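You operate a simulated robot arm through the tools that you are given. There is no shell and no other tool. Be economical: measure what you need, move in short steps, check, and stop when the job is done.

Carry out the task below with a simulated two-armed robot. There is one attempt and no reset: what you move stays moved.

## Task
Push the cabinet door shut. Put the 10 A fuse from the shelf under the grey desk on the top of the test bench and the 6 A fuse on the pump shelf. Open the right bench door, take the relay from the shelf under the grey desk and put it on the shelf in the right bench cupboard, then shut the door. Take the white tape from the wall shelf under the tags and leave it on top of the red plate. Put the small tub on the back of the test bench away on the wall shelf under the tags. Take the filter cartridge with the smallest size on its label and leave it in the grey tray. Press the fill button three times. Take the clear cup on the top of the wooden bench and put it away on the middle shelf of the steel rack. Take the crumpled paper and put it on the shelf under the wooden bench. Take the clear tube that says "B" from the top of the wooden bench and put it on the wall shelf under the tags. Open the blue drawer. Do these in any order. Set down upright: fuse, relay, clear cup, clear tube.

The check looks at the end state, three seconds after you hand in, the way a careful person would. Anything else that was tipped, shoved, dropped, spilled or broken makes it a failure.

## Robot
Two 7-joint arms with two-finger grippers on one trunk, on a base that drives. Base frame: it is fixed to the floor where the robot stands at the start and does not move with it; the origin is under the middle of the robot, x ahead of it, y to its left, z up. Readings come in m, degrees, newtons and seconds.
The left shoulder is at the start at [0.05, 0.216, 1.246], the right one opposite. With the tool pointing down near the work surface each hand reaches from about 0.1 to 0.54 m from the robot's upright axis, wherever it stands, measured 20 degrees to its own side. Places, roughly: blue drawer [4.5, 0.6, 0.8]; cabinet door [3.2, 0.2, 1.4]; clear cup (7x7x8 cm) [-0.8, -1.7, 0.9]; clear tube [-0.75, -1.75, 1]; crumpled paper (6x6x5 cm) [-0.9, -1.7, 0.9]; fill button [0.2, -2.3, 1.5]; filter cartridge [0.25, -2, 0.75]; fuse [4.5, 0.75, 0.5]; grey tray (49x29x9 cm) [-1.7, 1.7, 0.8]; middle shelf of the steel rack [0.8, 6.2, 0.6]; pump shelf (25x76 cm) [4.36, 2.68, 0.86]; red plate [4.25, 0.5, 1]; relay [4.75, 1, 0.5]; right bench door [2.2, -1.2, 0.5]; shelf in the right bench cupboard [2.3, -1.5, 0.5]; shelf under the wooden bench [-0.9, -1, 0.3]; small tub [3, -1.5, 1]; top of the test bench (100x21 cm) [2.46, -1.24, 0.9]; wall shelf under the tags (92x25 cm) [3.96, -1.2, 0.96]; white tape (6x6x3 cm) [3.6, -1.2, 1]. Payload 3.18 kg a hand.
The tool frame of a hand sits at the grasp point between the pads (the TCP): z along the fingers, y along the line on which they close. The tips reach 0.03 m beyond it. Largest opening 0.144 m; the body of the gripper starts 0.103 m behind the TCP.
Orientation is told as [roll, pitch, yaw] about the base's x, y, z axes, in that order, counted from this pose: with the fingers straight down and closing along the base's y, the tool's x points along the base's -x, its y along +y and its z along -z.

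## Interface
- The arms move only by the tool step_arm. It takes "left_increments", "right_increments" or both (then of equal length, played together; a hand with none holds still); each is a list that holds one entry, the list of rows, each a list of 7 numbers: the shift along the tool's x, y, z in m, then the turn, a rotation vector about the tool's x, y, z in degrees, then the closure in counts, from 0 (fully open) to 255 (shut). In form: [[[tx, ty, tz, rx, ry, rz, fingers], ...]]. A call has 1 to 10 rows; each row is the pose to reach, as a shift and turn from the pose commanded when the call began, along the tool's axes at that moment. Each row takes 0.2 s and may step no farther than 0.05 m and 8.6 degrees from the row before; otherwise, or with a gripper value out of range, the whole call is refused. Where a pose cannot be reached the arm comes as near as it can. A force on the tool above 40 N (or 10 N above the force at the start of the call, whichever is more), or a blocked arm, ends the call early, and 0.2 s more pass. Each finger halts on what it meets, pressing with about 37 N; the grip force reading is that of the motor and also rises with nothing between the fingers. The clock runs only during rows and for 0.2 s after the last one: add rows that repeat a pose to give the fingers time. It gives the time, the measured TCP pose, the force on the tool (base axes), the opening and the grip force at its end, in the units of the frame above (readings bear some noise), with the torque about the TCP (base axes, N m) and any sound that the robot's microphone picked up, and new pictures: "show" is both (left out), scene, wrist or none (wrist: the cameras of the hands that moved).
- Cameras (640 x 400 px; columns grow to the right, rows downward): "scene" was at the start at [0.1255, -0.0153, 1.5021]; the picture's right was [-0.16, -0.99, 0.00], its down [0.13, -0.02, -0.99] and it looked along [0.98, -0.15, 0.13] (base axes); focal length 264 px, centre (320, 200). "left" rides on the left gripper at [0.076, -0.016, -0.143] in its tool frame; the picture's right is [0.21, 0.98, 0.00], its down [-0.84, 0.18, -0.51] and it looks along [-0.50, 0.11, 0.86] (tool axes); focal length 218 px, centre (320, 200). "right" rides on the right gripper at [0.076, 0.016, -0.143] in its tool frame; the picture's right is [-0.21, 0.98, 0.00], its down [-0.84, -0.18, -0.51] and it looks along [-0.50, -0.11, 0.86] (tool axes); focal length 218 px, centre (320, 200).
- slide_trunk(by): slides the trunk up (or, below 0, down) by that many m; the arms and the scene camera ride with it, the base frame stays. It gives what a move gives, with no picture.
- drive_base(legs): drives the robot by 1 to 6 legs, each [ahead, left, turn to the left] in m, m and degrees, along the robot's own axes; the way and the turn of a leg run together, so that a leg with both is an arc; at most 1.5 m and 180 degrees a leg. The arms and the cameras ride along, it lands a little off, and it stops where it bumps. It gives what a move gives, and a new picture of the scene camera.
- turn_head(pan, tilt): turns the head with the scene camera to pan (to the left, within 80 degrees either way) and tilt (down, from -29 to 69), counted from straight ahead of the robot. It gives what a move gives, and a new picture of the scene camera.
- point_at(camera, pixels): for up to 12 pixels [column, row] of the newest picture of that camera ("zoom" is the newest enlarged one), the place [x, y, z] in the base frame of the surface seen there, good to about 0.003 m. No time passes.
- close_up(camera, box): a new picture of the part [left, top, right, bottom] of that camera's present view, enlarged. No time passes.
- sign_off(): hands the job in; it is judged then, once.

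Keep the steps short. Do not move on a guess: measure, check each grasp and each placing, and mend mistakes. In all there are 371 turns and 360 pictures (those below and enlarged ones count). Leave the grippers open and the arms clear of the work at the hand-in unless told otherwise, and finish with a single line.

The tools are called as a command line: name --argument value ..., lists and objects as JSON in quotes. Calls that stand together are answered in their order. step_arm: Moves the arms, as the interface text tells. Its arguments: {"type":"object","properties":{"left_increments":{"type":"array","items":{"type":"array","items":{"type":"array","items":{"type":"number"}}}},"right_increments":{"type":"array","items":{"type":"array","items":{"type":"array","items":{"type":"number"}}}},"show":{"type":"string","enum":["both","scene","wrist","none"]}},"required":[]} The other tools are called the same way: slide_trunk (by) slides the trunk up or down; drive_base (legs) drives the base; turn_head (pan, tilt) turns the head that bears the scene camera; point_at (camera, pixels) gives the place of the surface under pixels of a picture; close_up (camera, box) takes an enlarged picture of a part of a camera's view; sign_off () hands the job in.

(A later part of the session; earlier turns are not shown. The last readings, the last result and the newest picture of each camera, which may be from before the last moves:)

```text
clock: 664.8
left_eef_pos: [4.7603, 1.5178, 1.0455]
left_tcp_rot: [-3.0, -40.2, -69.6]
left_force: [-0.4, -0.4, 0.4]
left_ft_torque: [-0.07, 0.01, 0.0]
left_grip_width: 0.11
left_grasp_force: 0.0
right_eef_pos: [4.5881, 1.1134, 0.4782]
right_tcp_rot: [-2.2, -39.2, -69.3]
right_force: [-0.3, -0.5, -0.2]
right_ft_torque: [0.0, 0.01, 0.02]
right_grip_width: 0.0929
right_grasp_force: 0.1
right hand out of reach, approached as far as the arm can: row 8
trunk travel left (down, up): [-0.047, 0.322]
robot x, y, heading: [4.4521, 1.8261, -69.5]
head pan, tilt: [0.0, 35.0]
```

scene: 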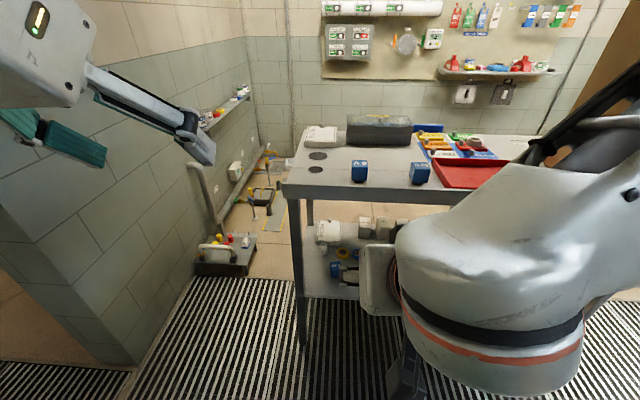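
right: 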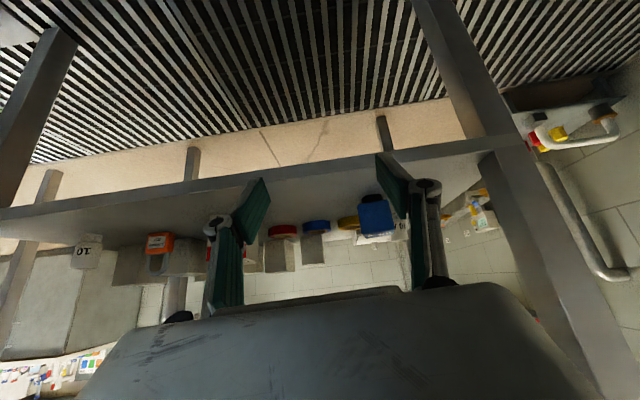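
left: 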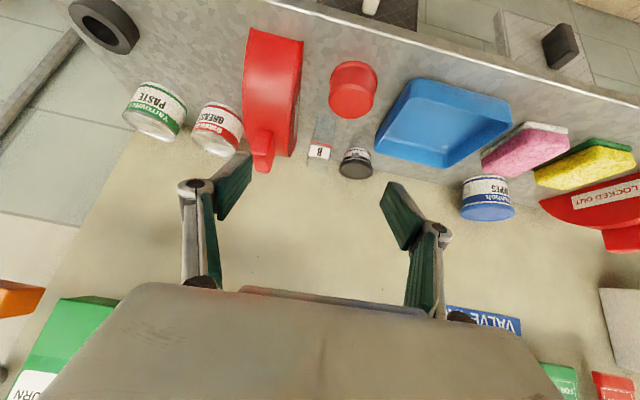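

Drive left 5 cm and ahead 0.13, lower slightly, look.

drive_base --legs '[[0, 0.053, 0], [0.13, 0, 0]]'

step_arm --right_increments '[[[0.007, 0, 0.009, 0, 0, 0, 95], [0.008, 0, 0.01, 0, 0, 0, 95]]]' --show "wrist"

```text
clock: 666.9
left_eef_pos: [4.8555, 1.4174, 1.0448]
left_tcp_rot: [-3.1, -40.3, -69.4]
left_force: [0.7, 0.0, -0.3]
left_ft_torque: [0.03, -0.01, 0.01]
left_grip_width: 0.1102
left_grasp_force: 0.0
right_eef_pos: [4.6874, 1.0134, 0.4795]
right_tcp_rot: [-2.3, -39.3, -69.2]
right_force: [0.5, -0.6, -0.6]
right_ft_torque: [-0.01, -0.01, 0.01]
right_grip_width: 0.0933
right_grasp_force: 0.1
trunk travel left (down, up): [-0.047, 0.322]
robot x, y, heading: [4.5492, 1.7268, -69.3]
head pan, tilt: [0.0, 35.0]
```

scene: 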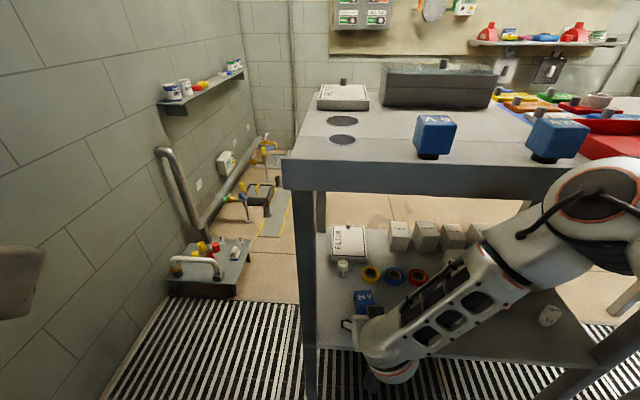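

```text
clock: 667.5
left_eef_pos: [4.8554, 1.4178, 1.046]
left_tcp_rot: [-3.1, -40.1, -69.3]
left_force: [-1.0, 0.1, 0.7]
left_ft_torque: [-0.01, -0.03, -0.01]
left_grip_width: 0.1101
left_grasp_force: 0.2
right_eef_pos: [4.6868, 1.0131, 0.4676]
right_tcp_rot: [-2.4, -38.9, -69.4]
right_force: [-0.3, -1.2, 0.1]
right_ft_torque: [0.02, -0.01, -0.01]
right_grip_width: 0.0902
right_grasp_force: 0.0
trunk travel left (down, up): [-0.047, 0.322]
robot x, y, heading: [4.5483, 1.7256, -69.3]
head pan, tilt: [0.0, 35.0]
```

right: 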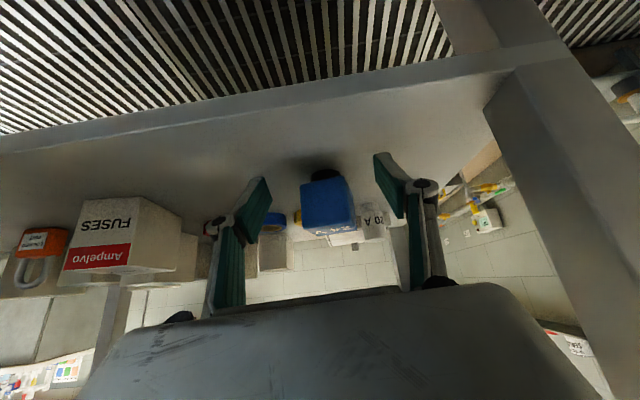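

Advance 6 cm level, close, and lift.

step_arm --right_increments '[[[-0.016, -0.001, 0.013, 0, 0, 0, 100], [-0.033, -0.002, 0.026, 0, 0, 0, 100], [-0.0485, -0.002, 0.039, 0, 0, 0, 100], [-0.0485, -0.002, 0.039, 0, 0, 0, 230], [-0.0485, -0.002, 0.039, 0, 0, 0, 230], [-0.0485, -0.002, 0.039, 0, 0, 0, 230]]]' --show "wrist"

```text
clock: 668.9
left_eef_pos: [4.8573, 1.4193, 1.0454]
left_tcp_rot: [-3.2, -40.3, -69.3]
left_force: [-0.9, -0.2, 0.8]
left_ft_torque: [-0.01, 0.02, -0.02]
left_grip_width: 0.11
left_grasp_force: 0.0
right_eef_pos: [4.7056, 0.9559, 0.4669]
right_tcp_rot: [-2.3, -39.2, -69.3]
right_force: [0.6, 1.3, 0.2]
right_ft_torque: [0.0, -0.05, -0.02]
right_grip_width: 0.0469
right_grasp_force: 36.6
trunk travel left (down, up): [-0.047, 0.322]
robot x, y, heading: [4.544, 1.7276, -69.2]
head pan, tilt: [0.0, 35.0]
```

right: 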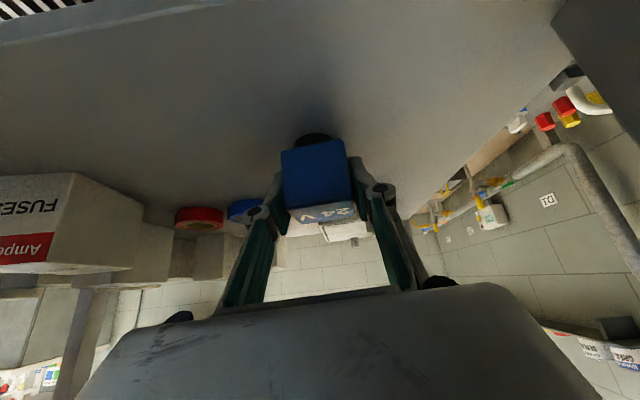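

Relay gripped. Lift 5 cm, back out 0.25; then retract the right arm high while lowering the left arm.

step_arm --right_increments '[[[-0.016, 0, -0.0195, 0, 0, 0, 235], [-0.032, 0, -0.039, 0, 0, 0, 235]]]' --show "none"

drive_base --legs '[[-0.27, 0, 0]]'

step_arm --right_increments '[[[0.002, 0, -0.048, 0, 0, 0, 235], [0.004, 0, -0.096, 0, 0, 0, 235], [0.006, 0, -0.144, 0, 0, 0, 235], [0.008, 0, -0.192, 0, 0, 0, 235], [0.01, 0, -0.24, 0, 0, 0, 235], [0.012, 0, -0.288, 0, 0, 0, 235], [0.014, 0, -0.336, 0, 0, 0, 235], [0.016, 0, -0.384, 0, 0, 0, 235], [0.018, 0, -0.432, 0, 0, 0, 235], [0.02, 0, -0.48, 0, 0, 0, 235]]]' --left_increments '[[[0.0075, -0.0035, 0.0475, 0, 0, 0, 80], [0.015, -0.007, 0.095, 0, 0, 0, 100], [0.0225, -0.0105, 0.143, 0, 0, 0, 100], [0.03, -0.014, 0.19, 0, 0, 0, 100], [0.0375, -0.0175, 0.238, 0, 0, 0, 100], [0.045, -0.021, 0.286, 0, 0, 0, 100], [0.0525, -0.0245, 0.333, 0, 0, 0, 100], [0.06, -0.028, 0.381, 0, 0, 0, 100], [0.0675, -0.0315, 0.429, 0, 0, 0, 100], [0.075, -0.035, 0.476, 0, 0, 0, 100]]]' --show "none"

```text
clock: 669.5
left_eef_pos: [4.8558, 1.4182, 1.0466]
left_tcp_rot: [-3.2, -40.1, -69.3]
left_force: [0.3, 0.7, 0.4]
left_ft_torque: [-0.01, -0.03, 0.0]
left_grip_width: 0.1102
left_grasp_force: 0.1
right_eef_pos: [4.7055, 0.9537, 0.5165]
right_tcp_rot: [-2.3, -39.1, -69.3]
right_force: [0.1, -0.5, -0.3]
right_ft_torque: [0.01, -0.02, 0.0]
right_grip_width: 0.0471
right_grasp_force: 37.2
trunk travel left (down, up): [-0.047, 0.322]
robot x, y, heading: [4.5474, 1.7265, -69.4]
head pan, tilt: [0.0, 35.0]
```

```text
clock: 671.4
left_eef_pos: [4.7596, 1.6715, 1.0452]
left_tcp_rot: [-3.1, -40.2, -69.3]
left_force: [-0.9, -0.3, -0.4]
left_ft_torque: [0.02, 0.01, 0.03]
left_grip_width: 0.1098
left_grasp_force: 0.0
right_eef_pos: [4.6106, 1.2082, 0.5164]
right_tcp_rot: [-2.4, -39.3, -69.3]
right_force: [0.2, 0.3, -0.4]
right_ft_torque: [0.0, 0.01, -0.01]
right_grip_width: 0.0473
right_grasp_force: 37.5
trunk travel left (down, up): [-0.047, 0.322]
robot x, y, heading: [4.453, 1.9803, -69.5]
head pan, tilt: [0.0, 35.0]
```

scene: 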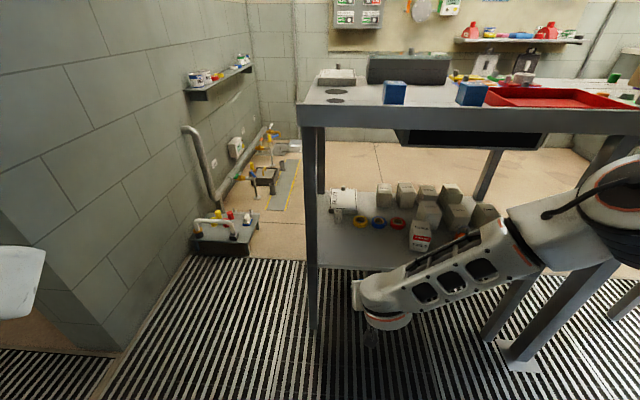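

```text
clock: 673.8
left_eef_pos: [4.7899, 1.4172, 0.6367]
left_tcp_rot: [-3.2, -40.4, -69.3]
left_force: [-1.0, 0.1, -0.1]
left_ft_torque: [0.01, -0.02, 0.05]
left_grip_width: 0.0876
left_grasp_force: 0.0
left hand out of reach, approached as far as the arm can: row 2, 3, 4, 5, 6, 7
right_eef_pos: [4.507, 1.486, 0.8493]
right_tcp_rot: [-9.8, -35.9, -69.8]
right_force: [-0.2, -0.2, -1.2]
right_ft_torque: [0.02, -0.05, 0.0]
right_grip_width: 0.0472
right_grasp_force: 36.9
right hand out of reach, approached as far as the arm can: row 8, 9, 10
trunk travel left (down, up): [-0.047, 0.322]
robot x, y, heading: [4.4538, 1.9773, -69.1]
head pan, tilt: [0.0, 35.0]
stopped in row 10 (right hand): the arm was blocked; the commanded pose is now the measured one
```

step_arm --left_increments '[[[0.01, -0.003, 0.047, 0, 0, 0, 100], [0.02, -0.006, 0.094, 0, 0, 0, 100], [0.03, -0.009, 0.141, 0, 0, 0, 100], [0.036, -0.012, 0.18, 0, 0, 0, 100]]]' --show "none"

point_at --camera "scene" --pixels '[[520, 365], [520, 320], [490, 330], [630, 310], [600, 150], [625, 120], [485, 180], [312, 200]]'

```text
clock: 674.8
left_eef_pos: [4.7994, 1.3195, 0.4758]
left_tcp_rot: [-2.7, -39.6, -69.5]
left_force: [0.3, 0.6, -0.3]
left_ft_torque: [0.03, 0.05, 0.01]
left_grip_width: 0.0876
left_grasp_force: 0.2
left hand out of reach, approached as far as the arm can: row 2, 3, 4
right_eef_pos: [4.5069, 1.4843, 0.8473]
right_tcp_rot: [-9.6, -35.7, -69.7]
right_force: [-0.2, -1.0, -0.4]
right_ft_torque: [-0.01, 0.01, 0.04]
right_grip_width: 0.0473
right_grasp_force: 37.4
trunk travel left (down, up): [-0.047, 0.322]
robot x, y, heading: [4.453, 1.9843, -69.4]
head pan, tilt: [0.0, 35.0]
```

```text
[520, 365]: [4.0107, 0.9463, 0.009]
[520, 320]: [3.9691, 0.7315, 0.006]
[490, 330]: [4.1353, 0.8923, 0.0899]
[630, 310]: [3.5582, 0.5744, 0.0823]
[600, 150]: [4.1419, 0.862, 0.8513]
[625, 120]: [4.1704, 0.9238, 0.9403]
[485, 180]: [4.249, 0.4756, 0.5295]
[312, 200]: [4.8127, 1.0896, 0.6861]
```

Turn the robot to heading −110° and approach the 10 A fuse diagonally with the left hand.

drive_base --legs '[[0, 0, -40.6], [0.24, 0.105, 0]]'

step_arm --left_increments '[[[0, 0, 0, 0, 0, 0, 120]]]' --show "wrist"

```text
clock: 678.6
left_eef_pos: [4.2815, 1.0161, 0.4943]
left_tcp_rot: [-2.9, -40.8, -112.0]
left_force: [0.5, -1.0, 0.4]
left_ft_torque: [0.0, 0.0, -0.02]
left_grip_width: 0.0876
left_grasp_force: 0.0
right_eef_pos: [4.1769, 1.3407, 0.8619]
right_tcp_rot: [-9.8, -37.4, -113.1]
right_force: [1.0, -0.4, 0.4]
right_ft_torque: [0.03, -0.02, 0.0]
right_grip_width: 0.047
right_grasp_force: 36.6
trunk travel left (down, up): [-0.047, 0.322]
robot x, y, heading: [4.4756, 1.7336, -111.8]
head pan, tilt: [0.0, 35.0]
stopped in leg 2: the robot was blocked; the commanded pose is now the measured one
```

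scene: 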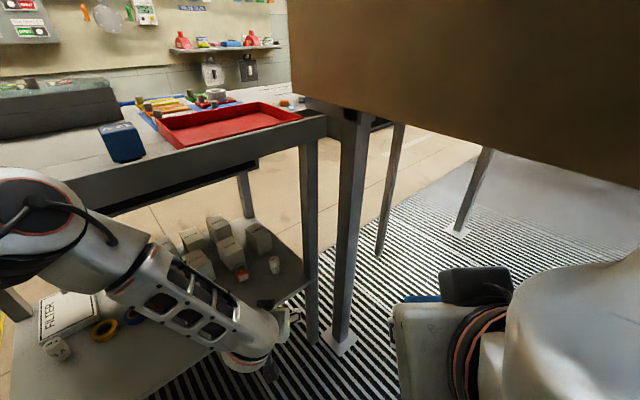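

```text
clock: 679.0
left_eef_pos: [4.2824, 1.0161, 0.4953]
left_tcp_rot: [-2.8, -41.0, -111.9]
left_force: [0.7, 0.9, 0.0]
left_ft_torque: [0.03, 0.02, 0.01]
left_grip_width: 0.0762
left_grasp_force: 0.1
right_eef_pos: [4.1781, 1.34, 0.8635]
right_tcp_rot: [-9.6, -37.5, -113.1]
right_force: [0.0, 0.3, -0.9]
right_ft_torque: [0.0, -0.01, 0.0]
right_grip_width: 0.047
right_grasp_force: 37.2
trunk travel left (down, up): [-0.047, 0.322]
robot x, y, heading: [4.4699, 1.7313, -111.9]
head pan, tilt: [0.0, 35.0]
```

left: 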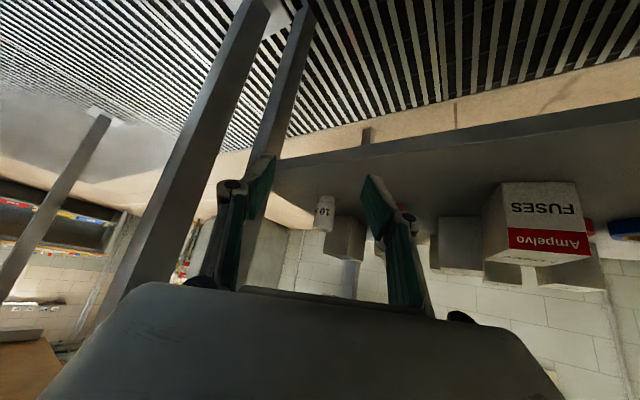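

point_at --camera "scene" --pixels '[[330, 80], [450, 110], [600, 150], [630, 180], [300, 40], [340, 330], [130, 190], [255, 165], [20, 190], [312, 300]]'

```text
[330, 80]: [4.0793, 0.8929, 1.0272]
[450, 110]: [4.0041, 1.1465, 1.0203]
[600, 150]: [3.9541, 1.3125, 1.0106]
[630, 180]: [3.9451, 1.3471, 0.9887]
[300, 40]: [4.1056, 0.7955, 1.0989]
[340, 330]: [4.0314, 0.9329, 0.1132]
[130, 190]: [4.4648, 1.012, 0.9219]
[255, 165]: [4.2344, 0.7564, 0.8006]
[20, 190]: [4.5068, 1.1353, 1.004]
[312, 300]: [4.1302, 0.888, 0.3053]
```

The left elbow touches the desk edge in this heading. Back off, turn to −95°, and bring the left hand to my centre line with the tool yawed −17°.

drive_base --legs '[[-0.2, 0, 0], [0, 0, 17]]'

step_arm --left_increments '[[[0.005, -0.02, 0.006, 2.8, 0, 3.2, 130], [0.01, -0.045, 0.011, 5.5, 0, 6.4, 150], [0.015, -0.068, 0.017, 8.3, 0, 9.6, 165], [0.02, -0.09, 0.0225, 11.1, 0, 12.8, 165]]]' --show "none"

```text
clock: 681.6
left_eef_pos: [4.5764, 1.1737, 0.4772]
left_tcp_rot: [-2.7, -39.7, -94.7]
left_force: [0.1, -1.0, 0.5]
left_ft_torque: [-0.01, 0.06, 0.0]
left_grip_width: 0.0762
left_grasp_force: 0.0
right_eef_pos: [4.3791, 1.4447, 0.8496]
right_tcp_rot: [-9.6, -35.9, -95.7]
right_force: [0.7, -0.6, -1.8]
right_ft_torque: [-0.01, 0.01, 0.02]
right_grip_width: 0.0471
right_grasp_force: 37.2
trunk travel left (down, up): [-0.047, 0.322]
robot x, y, heading: [4.5469, 1.9233, -94.4]
head pan, tilt: [0.0, 35.0]
```

scene: 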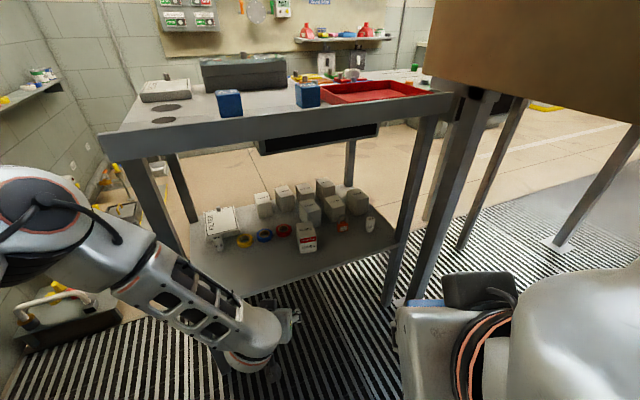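

```text
clock: 682.6
left_eef_pos: [4.5075, 1.1859, 0.4536]
left_tcp_rot: [-5.4, -36.9, -107.8]
left_force: [0.4, 0.6, 0.2]
left_ft_torque: [0.01, 0.03, -0.03]
left_grip_width: 0.0507
left_grasp_force: 0.1
left hand out of reach, approached as far as the arm can: row 2, 3, 4
right_eef_pos: [4.3815, 1.4436, 0.8488]
right_tcp_rot: [-9.6, -35.7, -95.6]
right_force: [1.8, -0.3, -1.5]
right_ft_torque: [0.03, 0.05, -0.07]
right_grip_width: 0.047
right_grasp_force: 36.7
trunk travel left (down, up): [-0.047, 0.322]
robot x, y, heading: [4.5435, 1.9218, -94.6]
head pan, tilt: [0.0, 35.0]
```

Now shift right 0.235 and ahead 0.3 toward the fuse.

drive_base --legs '[[0, -0.235, 0], [0.31, 0, 0]]'

step_arm --left_increments '[[[0, 0, 0, 0, 0, 0, 165]]]' --show "wrist"

```text
clock: 685.9
left_eef_pos: [4.2727, 1.1534, 0.457]
left_tcp_rot: [-5.0, -37.2, -108.4]
left_force: [0.5, -0.1, 0.0]
left_ft_torque: [-0.02, 0.01, 0.0]
left_grip_width: 0.0508
left_grasp_force: 0.0
right_eef_pos: [4.1417, 1.4139, 0.852]
right_tcp_rot: [-9.6, -36.5, -96.6]
right_force: [0.0, 0.5, -2.0]
right_ft_torque: [0.01, 0.02, 0.01]
right_grip_width: 0.047
right_grasp_force: 37.0
trunk travel left (down, up): [-0.047, 0.322]
robot x, y, heading: [4.3126, 1.8873, -95.0]
head pan, tilt: [0.0, 35.0]
stopped in leg 2: the robot was blocked; the commanded pose is now the measured one
```

scene: 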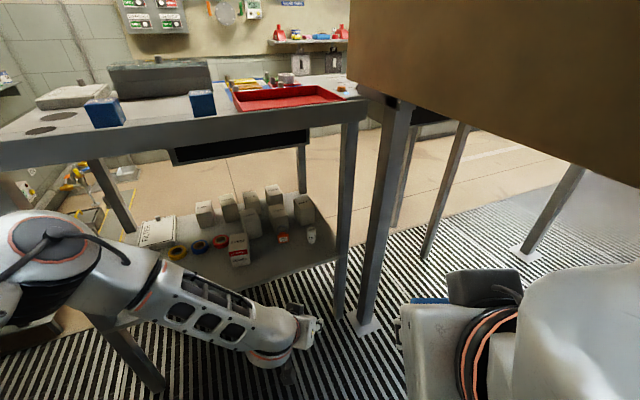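

```text
clock: 686.2
left_eef_pos: [4.2723, 1.1534, 0.4578]
left_tcp_rot: [-5.0, -37.3, -108.3]
left_force: [-0.8, 0.2, -0.3]
left_ft_torque: [0.01, -0.03, -0.02]
left_grip_width: 0.0509
left_grasp_force: 0.0
right_eef_pos: [4.1415, 1.4146, 0.8528]
right_tcp_rot: [-9.5, -36.4, -96.4]
right_force: [-0.8, 0.1, -1.5]
right_ft_torque: [-0.05, 0.0, -0.01]
right_grip_width: 0.047
right_grasp_force: 37.0
trunk travel left (down, up): [-0.047, 0.322]
robot x, y, heading: [4.3108, 1.8828, -94.8]
head pan, tilt: [0.0, 35.0]
```

left: 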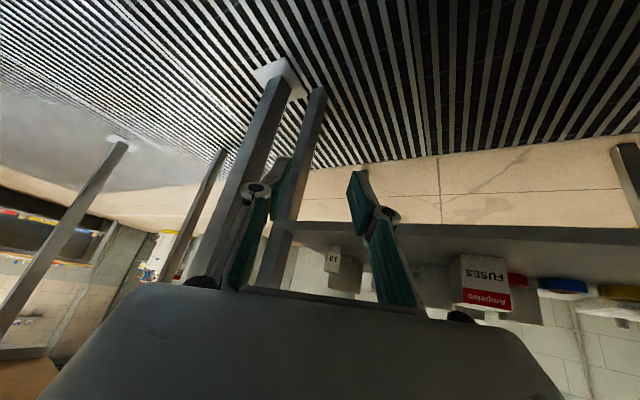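

The right arm (with the relay) meets the console there. So I deliver the relay first and fetch the 10 A fuse afterwards with the right hand. Raise trunk, tuck the left hand.

slide_trunk --by 0.25

step_arm --left_increments '[[[-0.005, 0, -0.047, 0, 0, 0, 60], [-0.01, 0, -0.094, 0, 0, 0, 60], [-0.015, 0, -0.141, 0, 0, 0, 60], [-0.02, 0, -0.188, 0, 0, 0, 60], [-0.025, 0, -0.235, 0, 0, 0, 60], [-0.03, 0, -0.282, 0, 0, 0, 60], [-0.035, 0, -0.329, 0, 0, 0, 60], [-0.04, 0, -0.376, 0, 0, 0, 60], [-0.045, 0, -0.423, 0, 0, 0, 60]]]' --show "none"

```text
clock: 688.8
left_eef_pos: [4.2731, 1.1526, 0.7027]
left_tcp_rot: [-5.2, -36.9, -108.1]
left_force: [0.1, 0.4, -0.6]
left_ft_torque: [-0.02, -0.01, -0.01]
left_grip_width: 0.051
left_grasp_force: 0.0
right_eef_pos: [4.1433, 1.4118, 1.1003]
right_tcp_rot: [-9.6, -35.9, -96.4]
right_force: [-0.4, -0.4, -1.2]
right_ft_torque: [0.02, -0.01, 0.01]
right_grip_width: 0.047
right_grasp_force: 36.6
trunk travel left (down, up): [-0.297, 0.072]
robot x, y, heading: [4.3118, 1.8837, -94.8]
head pan, tilt: [0.0, 35.0]
```

```text
clock: 690.8
left_eef_pos: [4.3781, 1.3497, 1.0693]
left_tcp_rot: [-5.2, -37.0, -108.2]
left_force: [-0.1, 0.1, 0.5]
left_ft_torque: [-0.03, 0.01, 0.02]
left_grip_width: 0.1104
left_grasp_force: 0.1
right_eef_pos: [4.1441, 1.4124, 1.1011]
right_tcp_rot: [-9.6, -36.1, -96.3]
right_force: [-0.6, 0.3, -0.4]
right_ft_torque: [-0.02, 0.01, -0.02]
right_grip_width: 0.0467
right_grasp_force: 37.5
trunk travel left (down, up): [-0.297, 0.072]
robot x, y, heading: [4.3099, 1.8828, -94.7]
head pan, tilt: [0.0, 35.0]
```

drive_base --legs '[[-0.1, 0.2, 0], [0, 0, -71], [1.25, -0.165, 0], [1.25, -0.165, 0], [0, 1.4, 0]]'

```text
clock: 698.6
left_eef_pos: [3.6984, 1.6889, 1.0739]
left_tcp_rot: [-5.0, -37.4, -178.1]
left_force: [0.1, -0.1, 0.2]
left_ft_torque: [-0.03, -0.02, 0.0]
left_grip_width: 0.1102
left_grasp_force: 0.0
right_eef_pos: [3.6795, 1.9381, 1.1034]
right_tcp_rot: [-9.3, -36.4, -167.3]
right_force: [-0.1, -0.4, -0.8]
right_ft_torque: [0.01, -0.01, 0.0]
right_grip_width: 0.047
right_grasp_force: 37.2
trunk travel left (down, up): [-0.297, 0.072]
robot x, y, heading: [4.1737, 1.9301, -165.4]
head pan, tilt: [0.0, 35.0]
stopped in leg 3: the robot was blocked; the commanded pose is now the measured one
```

scene: 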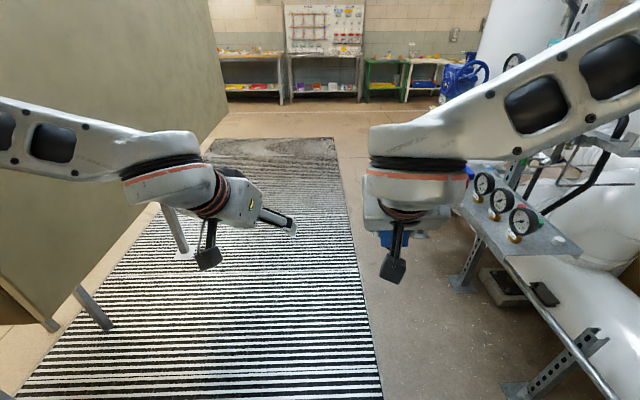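

point_at --camera "scene" --pixels '[[523, 222], [482, 215], [560, 300], [215, 100], [60, 190], [150, 190], [580, 250], [30, 320], [455, 205]]'

```text
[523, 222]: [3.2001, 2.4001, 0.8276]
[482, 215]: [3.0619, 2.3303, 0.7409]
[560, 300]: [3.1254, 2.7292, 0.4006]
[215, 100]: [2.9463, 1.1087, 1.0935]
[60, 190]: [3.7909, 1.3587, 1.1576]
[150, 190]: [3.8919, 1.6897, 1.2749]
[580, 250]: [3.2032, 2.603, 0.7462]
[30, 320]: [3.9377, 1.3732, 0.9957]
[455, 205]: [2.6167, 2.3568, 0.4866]
```

Shift north 0.2 m in the lane, then continue around the cabinet to the test bench.

drive_base --legs '[[0, -0.2, 0], [1.1, 0, 0], [1.1, 0, 0], [0, 1.45, 0], [0, 0.4, 0], [0, 0, 92]]'

```text
clock: 731.5
left_eef_pos: [2.6837, -0.7018, 1.0669]
left_tcp_rot: [-5.4, -36.7, -87.4]
left_force: [-0.1, 0.0, 0.3]
left_ft_torque: [-0.01, 0.02, -0.02]
left_grip_width: 0.1099
left_grasp_force: 0.1
right_eef_pos: [2.4359, -0.723, 1.0995]
right_tcp_rot: [-9.5, -35.9, -76.6]
right_force: [-0.6, -0.7, -1.3]
right_ft_torque: [0.0, 0.01, -0.02]
right_grip_width: 0.0473
right_grasp_force: 37.4
trunk travel left (down, up): [-0.297, 0.072]
robot x, y, heading: [2.4368, -0.2215, -74.8]
head pan, tilt: [0.0, 35.0]
```

scene: 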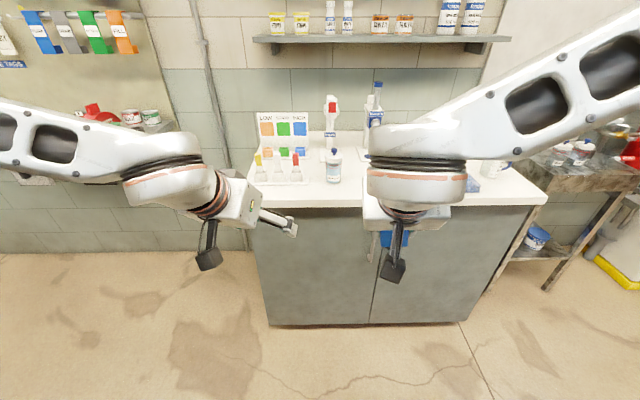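

At the test bench. Lower the trunk and set the left hand flatter at handle height.

slide_trunk --by -0.2

step_arm --left_increments '[[[0.006, 0.003, 0.038, -2.6, -4.8, -2, 100], [0.011, 0.006, 0.075, -5.2, -9.6, -4, 100], [0.017, 0.009, 0.113, -7.7, -14.4, -6, 100], [0.022, 0.012, 0.15, -10.3, -19.2, -8, 100], [0.028, 0.015, 0.188, -12.9, -24, -10.1, 100]]]' --show "none"

```text
clock: 733.7
left_eef_pos: [2.6845, -0.7017, 0.8516]
left_tcp_rot: [-6.1, -34.5, -87.0]
left_force: [0.4, 0.0, 1.3]
left_ft_torque: [0.0, -0.03, 0.02]
left_grip_width: 0.11
left_grasp_force: 0.1
right_eef_pos: [2.4372, -0.7216, 0.902]
right_tcp_rot: [-9.6, -36.1, -76.5]
right_force: [0.5, 0.6, -0.3]
right_ft_torque: [-0.01, -0.05, 0.01]
right_grip_width: 0.0466
right_grasp_force: 36.7
trunk travel left (down, up): [-0.097, 0.272]
robot x, y, heading: [2.4349, -0.2206, -74.7]
head pan, tilt: [0.0, 35.0]
```

```text
clock: 734.9
left_eef_pos: [2.7164, -0.8201, 0.7527]
left_tcp_rot: [-20.8, -54.9, -44.6]
left_force: [0.0, 0.3, 0.5]
left_ft_torque: [0.01, -0.01, 0.05]
left_grip_width: 0.0876
left_grasp_force: 0.0
left hand out of reach, approached as far as the arm can: row 3, 4, 5
right_eef_pos: [2.4357, -0.7227, 0.8992]
right_tcp_rot: [-9.6, -35.8, -76.5]
right_force: [-0.4, -0.3, -1.7]
right_ft_torque: [0.03, -0.02, 0.03]
right_grip_width: 0.0469
right_grasp_force: 37.2
trunk travel left (down, up): [-0.097, 0.272]
robot x, y, heading: [2.4327, -0.2197, -74.9]
head pan, tilt: [0.0, 35.0]
stopped in row 5 (left hand): the arm was blocked; the commanded pose is now the measured one
```

step_arm --left_increments '[[[0.02, 0.005, 0.013, 0, 0, 7, 100], [0.041, 0.01, 0.027, 0, 0, 14, 100]]]' --show "none"

drive_base --legs '[[0, -0.417, 0], [0.1, 0, 0]]'

step_arm --left_increments '[[[0, 0, 0, 0, 0, 0, 100]]]' --show "wrist"

```text
clock: 735.5
left_eef_pos: [2.7146, -0.83, 0.7261]
left_tcp_rot: [-2.2, -57.3, -65.1]
left_force: [-0.5, -0.9, 0.4]
left_ft_torque: [0.0, 0.0, -0.01]
left_grip_width: 0.0874
left_grasp_force: 0.1
left hand out of reach, approached as far as the arm can: row 1, 2
right_eef_pos: [2.4371, -0.7227, 0.8982]
right_tcp_rot: [-9.6, -35.8, -76.5]
right_force: [1.7, -0.2, -1.2]
right_ft_torque: [-0.01, -0.02, 0.0]
right_grip_width: 0.0471
right_grasp_force: 36.8
trunk travel left (down, up): [-0.097, 0.272]
robot x, y, heading: [2.4343, -0.2185, -74.8]
head pan, tilt: [0.0, 35.0]
```

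```text
clock: 740.5
left_eef_pos: [2.3341, -1.0337, 0.7195]
left_tcp_rot: [-0.2, -57.1, -67.0]
left_force: [-0.2, 0.1, 0.2]
left_ft_torque: [-0.02, 0.03, 0.0]
left_grip_width: 0.0877
left_grasp_force: 0.0
right_eef_pos: [2.0532, -0.9285, 0.8999]
right_tcp_rot: [-9.5, -35.8, -76.8]
right_force: [0.5, -0.5, -2.1]
right_ft_torque: [-0.03, -0.01, 0.01]
right_grip_width: 0.0471
right_grasp_force: 36.9
trunk travel left (down, up): [-0.097, 0.272]
robot x, y, heading: [2.0575, -0.4239, -75.1]
head pan, tilt: [0.0, 35.0]
```

scene: 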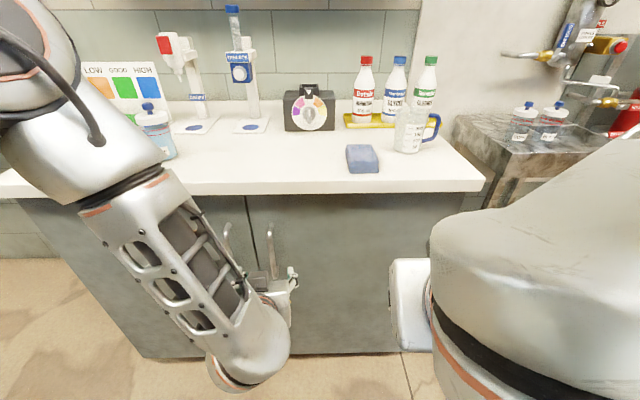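

```text
clock: 740.9
left_eef_pos: [2.338, -1.0329, 0.7208]
left_tcp_rot: [-0.3, -57.1, -66.4]
left_force: [-0.1, 0.1, -0.1]
left_ft_torque: [0.0, -0.01, -0.02]
left_grip_width: 0.0873
left_grasp_force: 0.0
right_eef_pos: [2.0537, -0.9286, 0.8994]
right_tcp_rot: [-9.6, -36.0, -76.7]
right_force: [0.9, 0.0, -1.1]
right_ft_torque: [0.01, -0.02, -0.03]
right_grip_width: 0.047
right_grasp_force: 37.0
trunk travel left (down, up): [-0.097, 0.272]
robot x, y, heading: [2.0525, -0.4234, -75.0]
head pan, tilt: [0.0, 35.0]
```

left: 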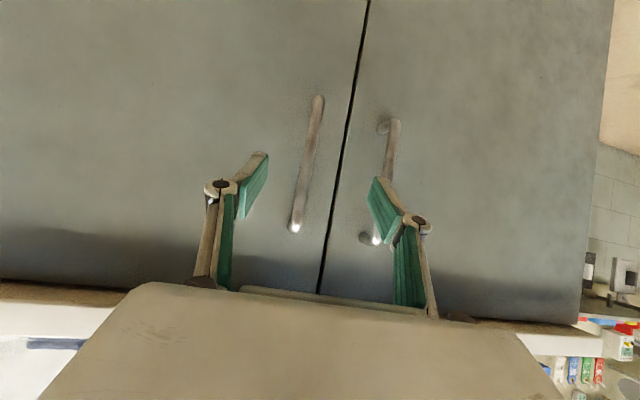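

point_at --camera "left" --pixels '[[312, 110], [307, 160], [298, 215], [330, 200], [280, 170], [395, 140], [590, 180], [600, 100]]'

```text
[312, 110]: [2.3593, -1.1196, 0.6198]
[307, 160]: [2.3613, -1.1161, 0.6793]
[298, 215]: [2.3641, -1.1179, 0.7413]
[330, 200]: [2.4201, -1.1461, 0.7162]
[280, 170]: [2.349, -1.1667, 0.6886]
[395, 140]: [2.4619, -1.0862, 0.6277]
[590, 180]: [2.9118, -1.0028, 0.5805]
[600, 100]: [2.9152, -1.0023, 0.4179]
```

Handle bar centre ≈(2.364,-1.124). Advance and close on it.

step_arm --left_increments '[[[-0.011, -0.0126, 0.025, 0, 0, 0, 110], [-0.022, -0.0126, 0.05, 0, 0, 0, 130], [-0.033, -0.0126, 0.075, 0, 0, 0, 140], [-0.033, -0.0126, 0.075, 0, 0, 0, 255], [-0.033, -0.0126, 0.075, 0, 0, 0, 255], [-0.033, -0.0126, 0.075, 0, 0, 0, 255]]]' --show "wrist"

```text
clock: 742.3
left_eef_pos: [2.3594, -1.111, 0.7073]
left_tcp_rot: [-0.2, -57.1, -66.6]
left_force: [24.2, 9.4, -2.5]
left_ft_torque: [0.36, -0.56, 0.44]
left_grip_width: 0.0134
left_grasp_force: 43.4
right_eef_pos: [2.0546, -0.9281, 0.8994]
right_tcp_rot: [-9.7, -35.9, -76.6]
right_force: [-0.3, 0.5, -1.1]
right_ft_torque: [0.02, 0.01, 0.0]
right_grip_width: 0.0469
right_grasp_force: 36.8
trunk travel left (down, up): [-0.097, 0.272]
robot x, y, heading: [2.0533, -0.4289, -75.0]
head pan, tilt: [0.0, 35.0]
```

left: 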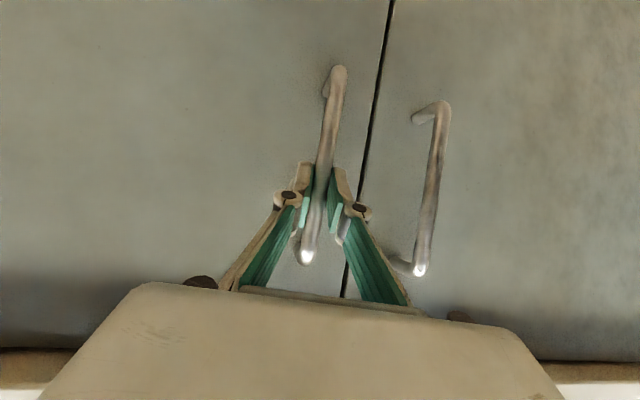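

Handle gripped. Pull the door open along its arc by driving three short legs.

drive_base --legs '[[-0.158, -0.044, 0], [-0.13, -0.087, 0], [-0.092, -0.116, 0]]'

```text
clock: 744.6
left_eef_pos: [2.1694, -0.8919, 0.7076]
left_tcp_rot: [-1.0, -57.1, -67.8]
left_force: [-3.3, -4.4, -8.0]
left_ft_torque: [0.76, 0.12, -0.3]
left_grip_width: 0.0137
left_grasp_force: 43.8
right_eef_pos: [1.8781, -0.7054, 0.8992]
right_tcp_rot: [-9.7, -35.9, -76.9]
right_force: [-0.3, 0.2, -1.3]
right_ft_torque: [0.02, 0.04, -0.04]
right_grip_width: 0.0469
right_grasp_force: 36.7
trunk travel left (down, up): [-0.097, 0.272]
robot x, y, heading: [1.8784, -0.2036, -75.4]
head pan, tilt: [0.0, 35.0]
stopped in leg 2: the force on the tool passed its limit at 47 N (the readings are from after the stop); the commanded pose is now the measured one
```

scene: 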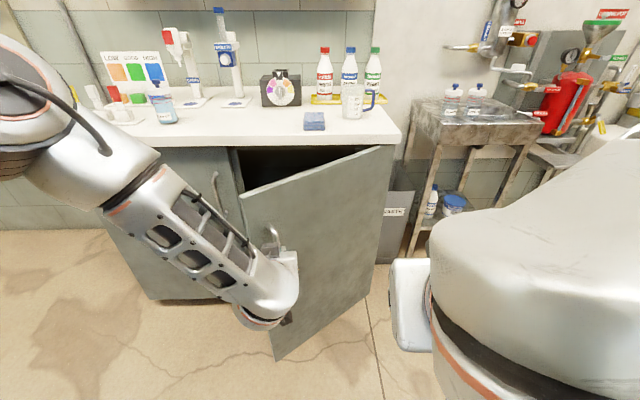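

point_at --camera "scene" --pixels '[[386, 170], [378, 230], [320, 240], [252, 215], [272, 330], [395, 150], [260, 160], [350, 200]]'

```text
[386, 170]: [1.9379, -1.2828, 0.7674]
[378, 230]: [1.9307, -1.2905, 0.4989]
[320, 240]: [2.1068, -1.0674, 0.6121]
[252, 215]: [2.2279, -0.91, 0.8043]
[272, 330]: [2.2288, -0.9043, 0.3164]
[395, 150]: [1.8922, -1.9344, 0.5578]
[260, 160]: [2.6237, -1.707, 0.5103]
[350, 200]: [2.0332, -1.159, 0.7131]
```

Door is ≈36° open. Release, bring the left fist around the free edge to the inner side.

step_arm --left_increments '[[[0, 0, 0, 0, 0, 0, 150], [0, 0, -0.03, 0, 0, 0, 90], [0, 0, -0.07, 0, 0, 0, 90], [0, 0.04, -0.09, 0, 0, 0, 255], [0, 0.088, -0.09, 0, 0, 0, 255], [0, 0.135, -0.09, 0, 0, 0, 255], [0, 0.18, -0.09, 0, 0, 0, 255], [-0.025, 0.185, -0.05, 0, 0, 0, 255], [-0.05, 0.185, -0.01, 0, 0, 0, 255], [-0.075, 0.185, 0.03, 0, 0, 0, 255]]]' --show "none"

step_arm --left_increments '[[[-0.022, 0, 0.035, 0, 0, 0, 255], [-0.044, 0, 0.07, 0, 0, 0, 255]]]' --show "scene"

```text
clock: 746.8
left_eef_pos: [2.3624, -0.9121, 0.7803]
left_tcp_rot: [-0.3, -55.2, -67.8]
left_force: [0.9, -0.5, -1.0]
left_ft_torque: [-0.02, -0.03, -0.01]
left_grip_width: 0.0001
left_grasp_force: 31.9
left hand out of reach, approached as far as the arm can: row 4, 5, 6, 7, 8, 9, 10
right_eef_pos: [1.879, -0.7052, 0.8968]
right_tcp_rot: [-9.6, -35.7, -76.9]
right_force: [-0.7, -0.4, -1.2]
right_ft_torque: [-0.01, -0.01, -0.02]
right_grip_width: 0.0468
right_grasp_force: 36.9
trunk travel left (down, up): [-0.097, 0.272]
robot x, y, heading: [1.8798, -0.1998, -75.1]
head pan, tilt: [0.0, 35.0]
```

```text
clock: 747.4
left_eef_pos: [2.3934, -0.989, 0.782]
left_tcp_rot: [-1.0, -57.1, -67.6]
left_force: [0.5, -0.2, -0.6]
left_ft_torque: [-0.04, 0.02, -0.01]
left_grip_width: 0.0
left_grasp_force: 30.9
right_eef_pos: [1.8781, -0.7055, 0.8991]
right_tcp_rot: [-9.5, -35.8, -76.9]
right_force: [0.2, 1.2, -1.3]
right_ft_torque: [0.0, 0.0, -0.02]
right_grip_width: 0.0469
right_grasp_force: 36.8
trunk travel left (down, up): [-0.097, 0.272]
robot x, y, heading: [1.88, -0.2075, -75.1]
head pan, tilt: [0.0, 35.0]
```

scene: 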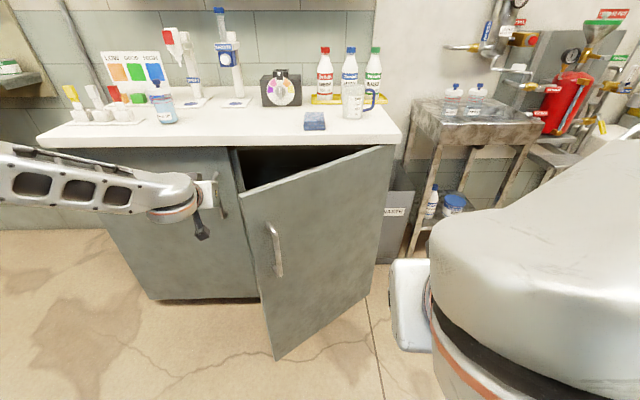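

Push the door wider by sidestepping right.

drive_base --legs '[[-0.06, -0.24, 0], [-0.12, -0.25, 0]]'

```text
clock: 748.8
left_eef_pos: [2.3389, -0.9877, 0.7824]
left_tcp_rot: [-0.6, -57.3, -67.2]
left_force: [0.4, -0.8, 0.6]
left_ft_torque: [0.0, 0.01, 0.03]
left_grip_width: 0.0
left_grasp_force: 30.5
right_eef_pos: [1.8185, -0.7047, 0.8993]
right_tcp_rot: [-9.6, -35.9, -76.8]
right_force: [-0.5, 0.0, -1.1]
right_ft_torque: [0.0, 0.0, 0.0]
right_grip_width: 0.0469
right_grasp_force: 37.4
trunk travel left (down, up): [-0.097, 0.272]
robot x, y, heading: [1.82, -0.2018, -74.9]
head pan, tilt: [0.0, 35.0]
stopped in leg 1: the robot was blocked; the commanded pose is now the measured one
```

scene: 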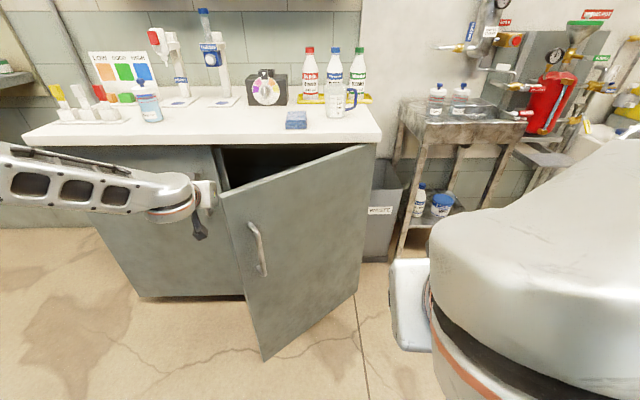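

point_at --camera "scene" --pixels '[[226, 210], [262, 340], [362, 170], [300, 230], [370, 150]]'

```text
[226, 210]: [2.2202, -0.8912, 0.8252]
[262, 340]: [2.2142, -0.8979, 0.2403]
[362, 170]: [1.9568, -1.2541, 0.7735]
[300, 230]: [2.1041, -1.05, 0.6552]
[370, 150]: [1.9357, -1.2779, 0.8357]
```

Only slight motion. Reach 7 cm deeper behind the door, then pull it open back-and-right.

step_arm --left_increments '[[[0, 0.02, 0, 0, 0, 0, 255], [-0.019, 0.02, 0.03, 0, 0, 0, 255], [-0.038, 0.02, 0.059, 0, 0, 0, 255]]]' --show "none"

drive_base --legs '[[-0.1, -0.16, 0], [-0.12, -0.16, 0]]'

```text
clock: 749.6
left_eef_pos: [2.3849, -1.0448, 0.7825]
left_tcp_rot: [-0.5, -57.2, -67.3]
left_force: [0.2, -0.2, 0.4]
left_ft_torque: [-0.01, 0.03, 0.02]
left_grip_width: 0.0
left_grasp_force: 30.8
right_eef_pos: [1.8197, -0.7059, 0.8984]
right_tcp_rot: [-9.6, -35.7, -76.7]
right_force: [-0.3, -0.1, -0.4]
right_ft_torque: [0.03, -0.02, 0.0]
right_grip_width: 0.0469
right_grasp_force: 36.9
trunk travel left (down, up): [-0.097, 0.272]
robot x, y, heading: [1.8188, -0.1998, -75.1]
head pan, tilt: [0.0, 35.0]
```

```text
clock: 751.3
left_eef_pos: [2.261, -0.9995, 0.7835]
left_tcp_rot: [-0.3, -57.2, -67.1]
left_force: [-0.5, 0.3, -0.1]
left_ft_torque: [0.0, 0.03, 0.03]
left_grip_width: 0.0
left_grasp_force: 30.9
right_eef_pos: [1.6921, -0.6654, 0.8995]
right_tcp_rot: [-9.6, -35.8, -76.5]
right_force: [-0.1, -0.2, -0.3]
right_ft_torque: [0.0, 0.02, -0.02]
right_grip_width: 0.0471
right_grasp_force: 37.3
trunk travel left (down, up): [-0.097, 0.272]
robot x, y, heading: [1.6887, -0.1638, -74.9]
head pan, tilt: [0.0, 35.0]
stopped in leg 1: the robot was blocked; the commanded pose is now the measured one
```

scene: 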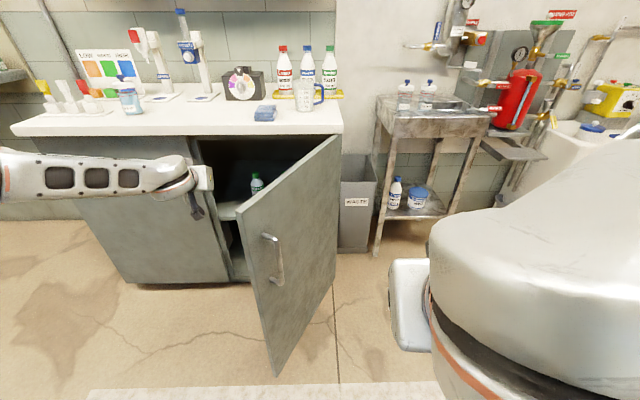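

point_at --camera "scene" --pixels '[[245, 225], [275, 365], [335, 160], [290, 230], [228, 208], [236, 250], [257, 190]]'

step_arm --left_increments '[[[0.01, -0.03, -0.015, 0, 0, 0, 255], [0.02, -0.06, -0.03, 0, 0, 0, 255], [0.03, -0.09, -0.045, 0, 0, 0, 255], [0.04, -0.12, -0.06, 0, 0, 0, 255], [0.04, -0.16, -0.06, 0, 0, 0, 255], [0.04, -0.2, -0.06, 0, 0, 0, 255]]]' --show "none"

```text
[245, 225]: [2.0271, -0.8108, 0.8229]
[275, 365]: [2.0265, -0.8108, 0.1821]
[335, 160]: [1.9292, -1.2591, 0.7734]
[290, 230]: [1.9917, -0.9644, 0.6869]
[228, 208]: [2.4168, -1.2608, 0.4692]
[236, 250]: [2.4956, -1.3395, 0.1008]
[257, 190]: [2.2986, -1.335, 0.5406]
```

```text
clock: 752.7
left_eef_pos: [2.0483, -1.0111, 0.7807]
left_tcp_rot: [-0.3, -57.1, -67.1]
left_force: [0.0, -0.2, -0.7]
left_ft_torque: [0.0, 0.01, 0.03]
left_grip_width: 0.0
left_grasp_force: 31.1
right_eef_pos: [1.6916, -0.664, 0.8986]
right_tcp_rot: [-9.6, -35.8, -76.5]
right_force: [0.0, 0.2, -0.4]
right_ft_torque: [-0.01, -0.01, 0.01]
right_grip_width: 0.0471
right_grasp_force: 36.4
trunk travel left (down, up): [-0.097, 0.272]
robot x, y, heading: [1.695, -0.1655, -74.6]
head pan, tilt: [0.0, 35.0]
```

Door ≈62° open; push further with the arm.

step_arm --left_increments '[[[0.005, -0.04, -0.008, 0, 0, 0, 255], [0.01, -0.08, -0.016, 0, 0, 0, 255], [0.015, -0.12, -0.024, 0, 0, 0, 255], [0.02, -0.16, -0.032, 0, 0, 0, 255]]]' --show "none"

```text
clock: 753.9
left_eef_pos: [1.975, -1.052, 0.7999]
left_tcp_rot: [-4.4, -57.1, -57.0]
left_force: [0.5, 0.0, 0.2]
left_ft_torque: [-0.03, 0.0, -0.02]
left_grip_width: 0.0001
left_grasp_force: 30.8
right_eef_pos: [1.6932, -0.6662, 0.8982]
right_tcp_rot: [-9.7, -35.6, -76.4]
right_force: [0.0, 0.6, -0.9]
right_ft_torque: [0.04, 0.03, 0.01]
right_grip_width: 0.0471
right_grasp_force: 36.8
trunk travel left (down, up): [-0.097, 0.272]
robot x, y, heading: [1.6902, -0.1605, -74.9]
head pan, tilt: [0.0, 35.0]
stopped in row 4 (left hand): the arm was blocked; the commanded pose is now the measured one
```

drive_base --legs '[[-0.02, -0.12, 0], [-0.05, 0.25, 0], [-0.15, 0.3, 0]]'

```text
clock: 760.8
left_eef_pos: [2.3292, -0.7257, 0.8002]
left_tcp_rot: [-4.3, -57.2, -56.9]
left_force: [-0.3, -0.2, 0.2]
left_ft_torque: [0.0, 0.03, -0.05]
left_grip_width: 0.0002
left_grasp_force: 30.6
right_eef_pos: [2.0485, -0.3387, 0.8993]
right_tcp_rot: [-9.6, -35.9, -76.4]
right_force: [-0.4, 0.5, -0.9]
right_ft_torque: [0.0, 0.03, -0.02]
right_grip_width: 0.0473
right_grasp_force: 37.2
trunk travel left (down, up): [-0.097, 0.272]
robot x, y, heading: [2.0442, 0.1649, -74.9]
head pan, tilt: [0.0, 35.0]
```

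scene: 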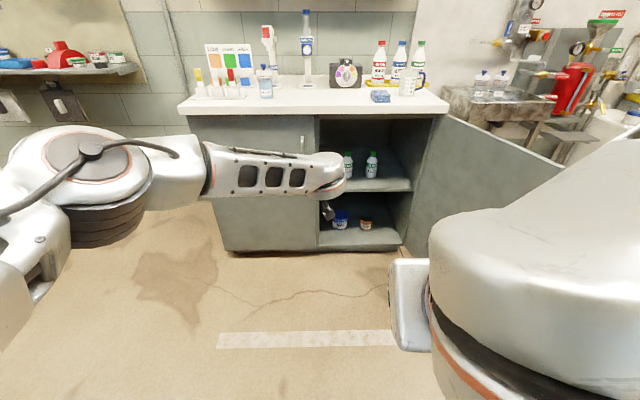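

The door is wide open. Measure the shelf inside.

point_at --camera "scene" --pixels '[[385, 185], [400, 183], [360, 186], [395, 175], [371, 175], [410, 190], [345, 182], [385, 192]]'

close_up --camera "scene" --box '[310, 110, 430, 250]'

```text
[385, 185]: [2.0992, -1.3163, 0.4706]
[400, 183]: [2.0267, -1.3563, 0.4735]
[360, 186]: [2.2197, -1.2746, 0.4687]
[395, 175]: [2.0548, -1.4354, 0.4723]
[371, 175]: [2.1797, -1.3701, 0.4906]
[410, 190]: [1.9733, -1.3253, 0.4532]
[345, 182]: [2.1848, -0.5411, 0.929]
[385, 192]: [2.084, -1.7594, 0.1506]
```

```text
2.86 times, centred on (370, 180) of scene
```

zoom: 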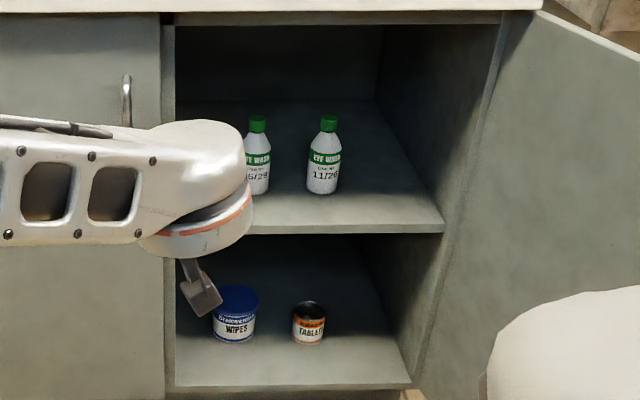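

Shelf z 0.472; free spot right of the bottles at (2.085,-1.385). Tuck the left hand and extend the right (relay) hand with its original orientation.

step_arm --left_increments '[[[0, 0, -0.049, 0, 0, 0, 255], [0, 0, -0.098, 0, 0, 0, 255], [0, 0, -0.147, 0, 0, 0, 255], [0, 0, -0.196, 0, 0, 0, 255], [0, 0, -0.245, 0, 0, 0, 200], [0, 0, -0.294, 0, 0, 0, 100], [0, 0, -0.343, 0, 0, 0, 60], [0, 0, -0.392, 0, 0, 0, 60], [0, 0, -0.441, 0, 0, 0, 60], [0, 0, -0.49, 0, 0, 0, 60]]]' --right_increments '[[[0, 0, 0.044, -0.7, -0.3, 0, 235], [0, 0, 0.088, -1.5, -0.7, 0, 235], [0, 0, 0.132, -2.2, -1, 0, 235], [0, 0, 0.176, -2.9, -1.3, 0, 235], [0, 0, 0.22, -3.7, -1.7, 0, 235], [0, 0, 0.264, -4.4, -2, 0, 235], [0, 0, 0.308, -5.1, -2.3, 0, 235], [0, 0, 0.352, -5.8, -2.7, 0, 235], [-0.002, 0, 0.396, -6.6, -3, 0, 235], [-0.004, 0, 0.436, -7.3, -3.3, 0, 235]]]' --show "none"

```text
clock: 763.0
left_eef_pos: [2.1432, -0.3726, 1.0529]
left_tcp_rot: [-2.8, -56.3, -56.2]
left_force: [0.6, -0.3, -0.3]
left_ft_torque: [-0.02, -0.01, 0.04]
left_grip_width: 0.1101
left_grasp_force: 0.0
right_eef_pos: [2.035, -0.6041, 0.5463]
right_tcp_rot: [-2.4, -38.7, -76.0]
right_force: [-1.2, -0.7, -2.3]
right_ft_torque: [0.02, -0.02, 0.0]
right_grip_width: 0.047
right_grasp_force: 37.5
trunk travel left (down, up): [-0.097, 0.272]
robot x, y, heading: [2.0462, 0.1654, -74.7]
head pan, tilt: [0.0, 35.0]
```

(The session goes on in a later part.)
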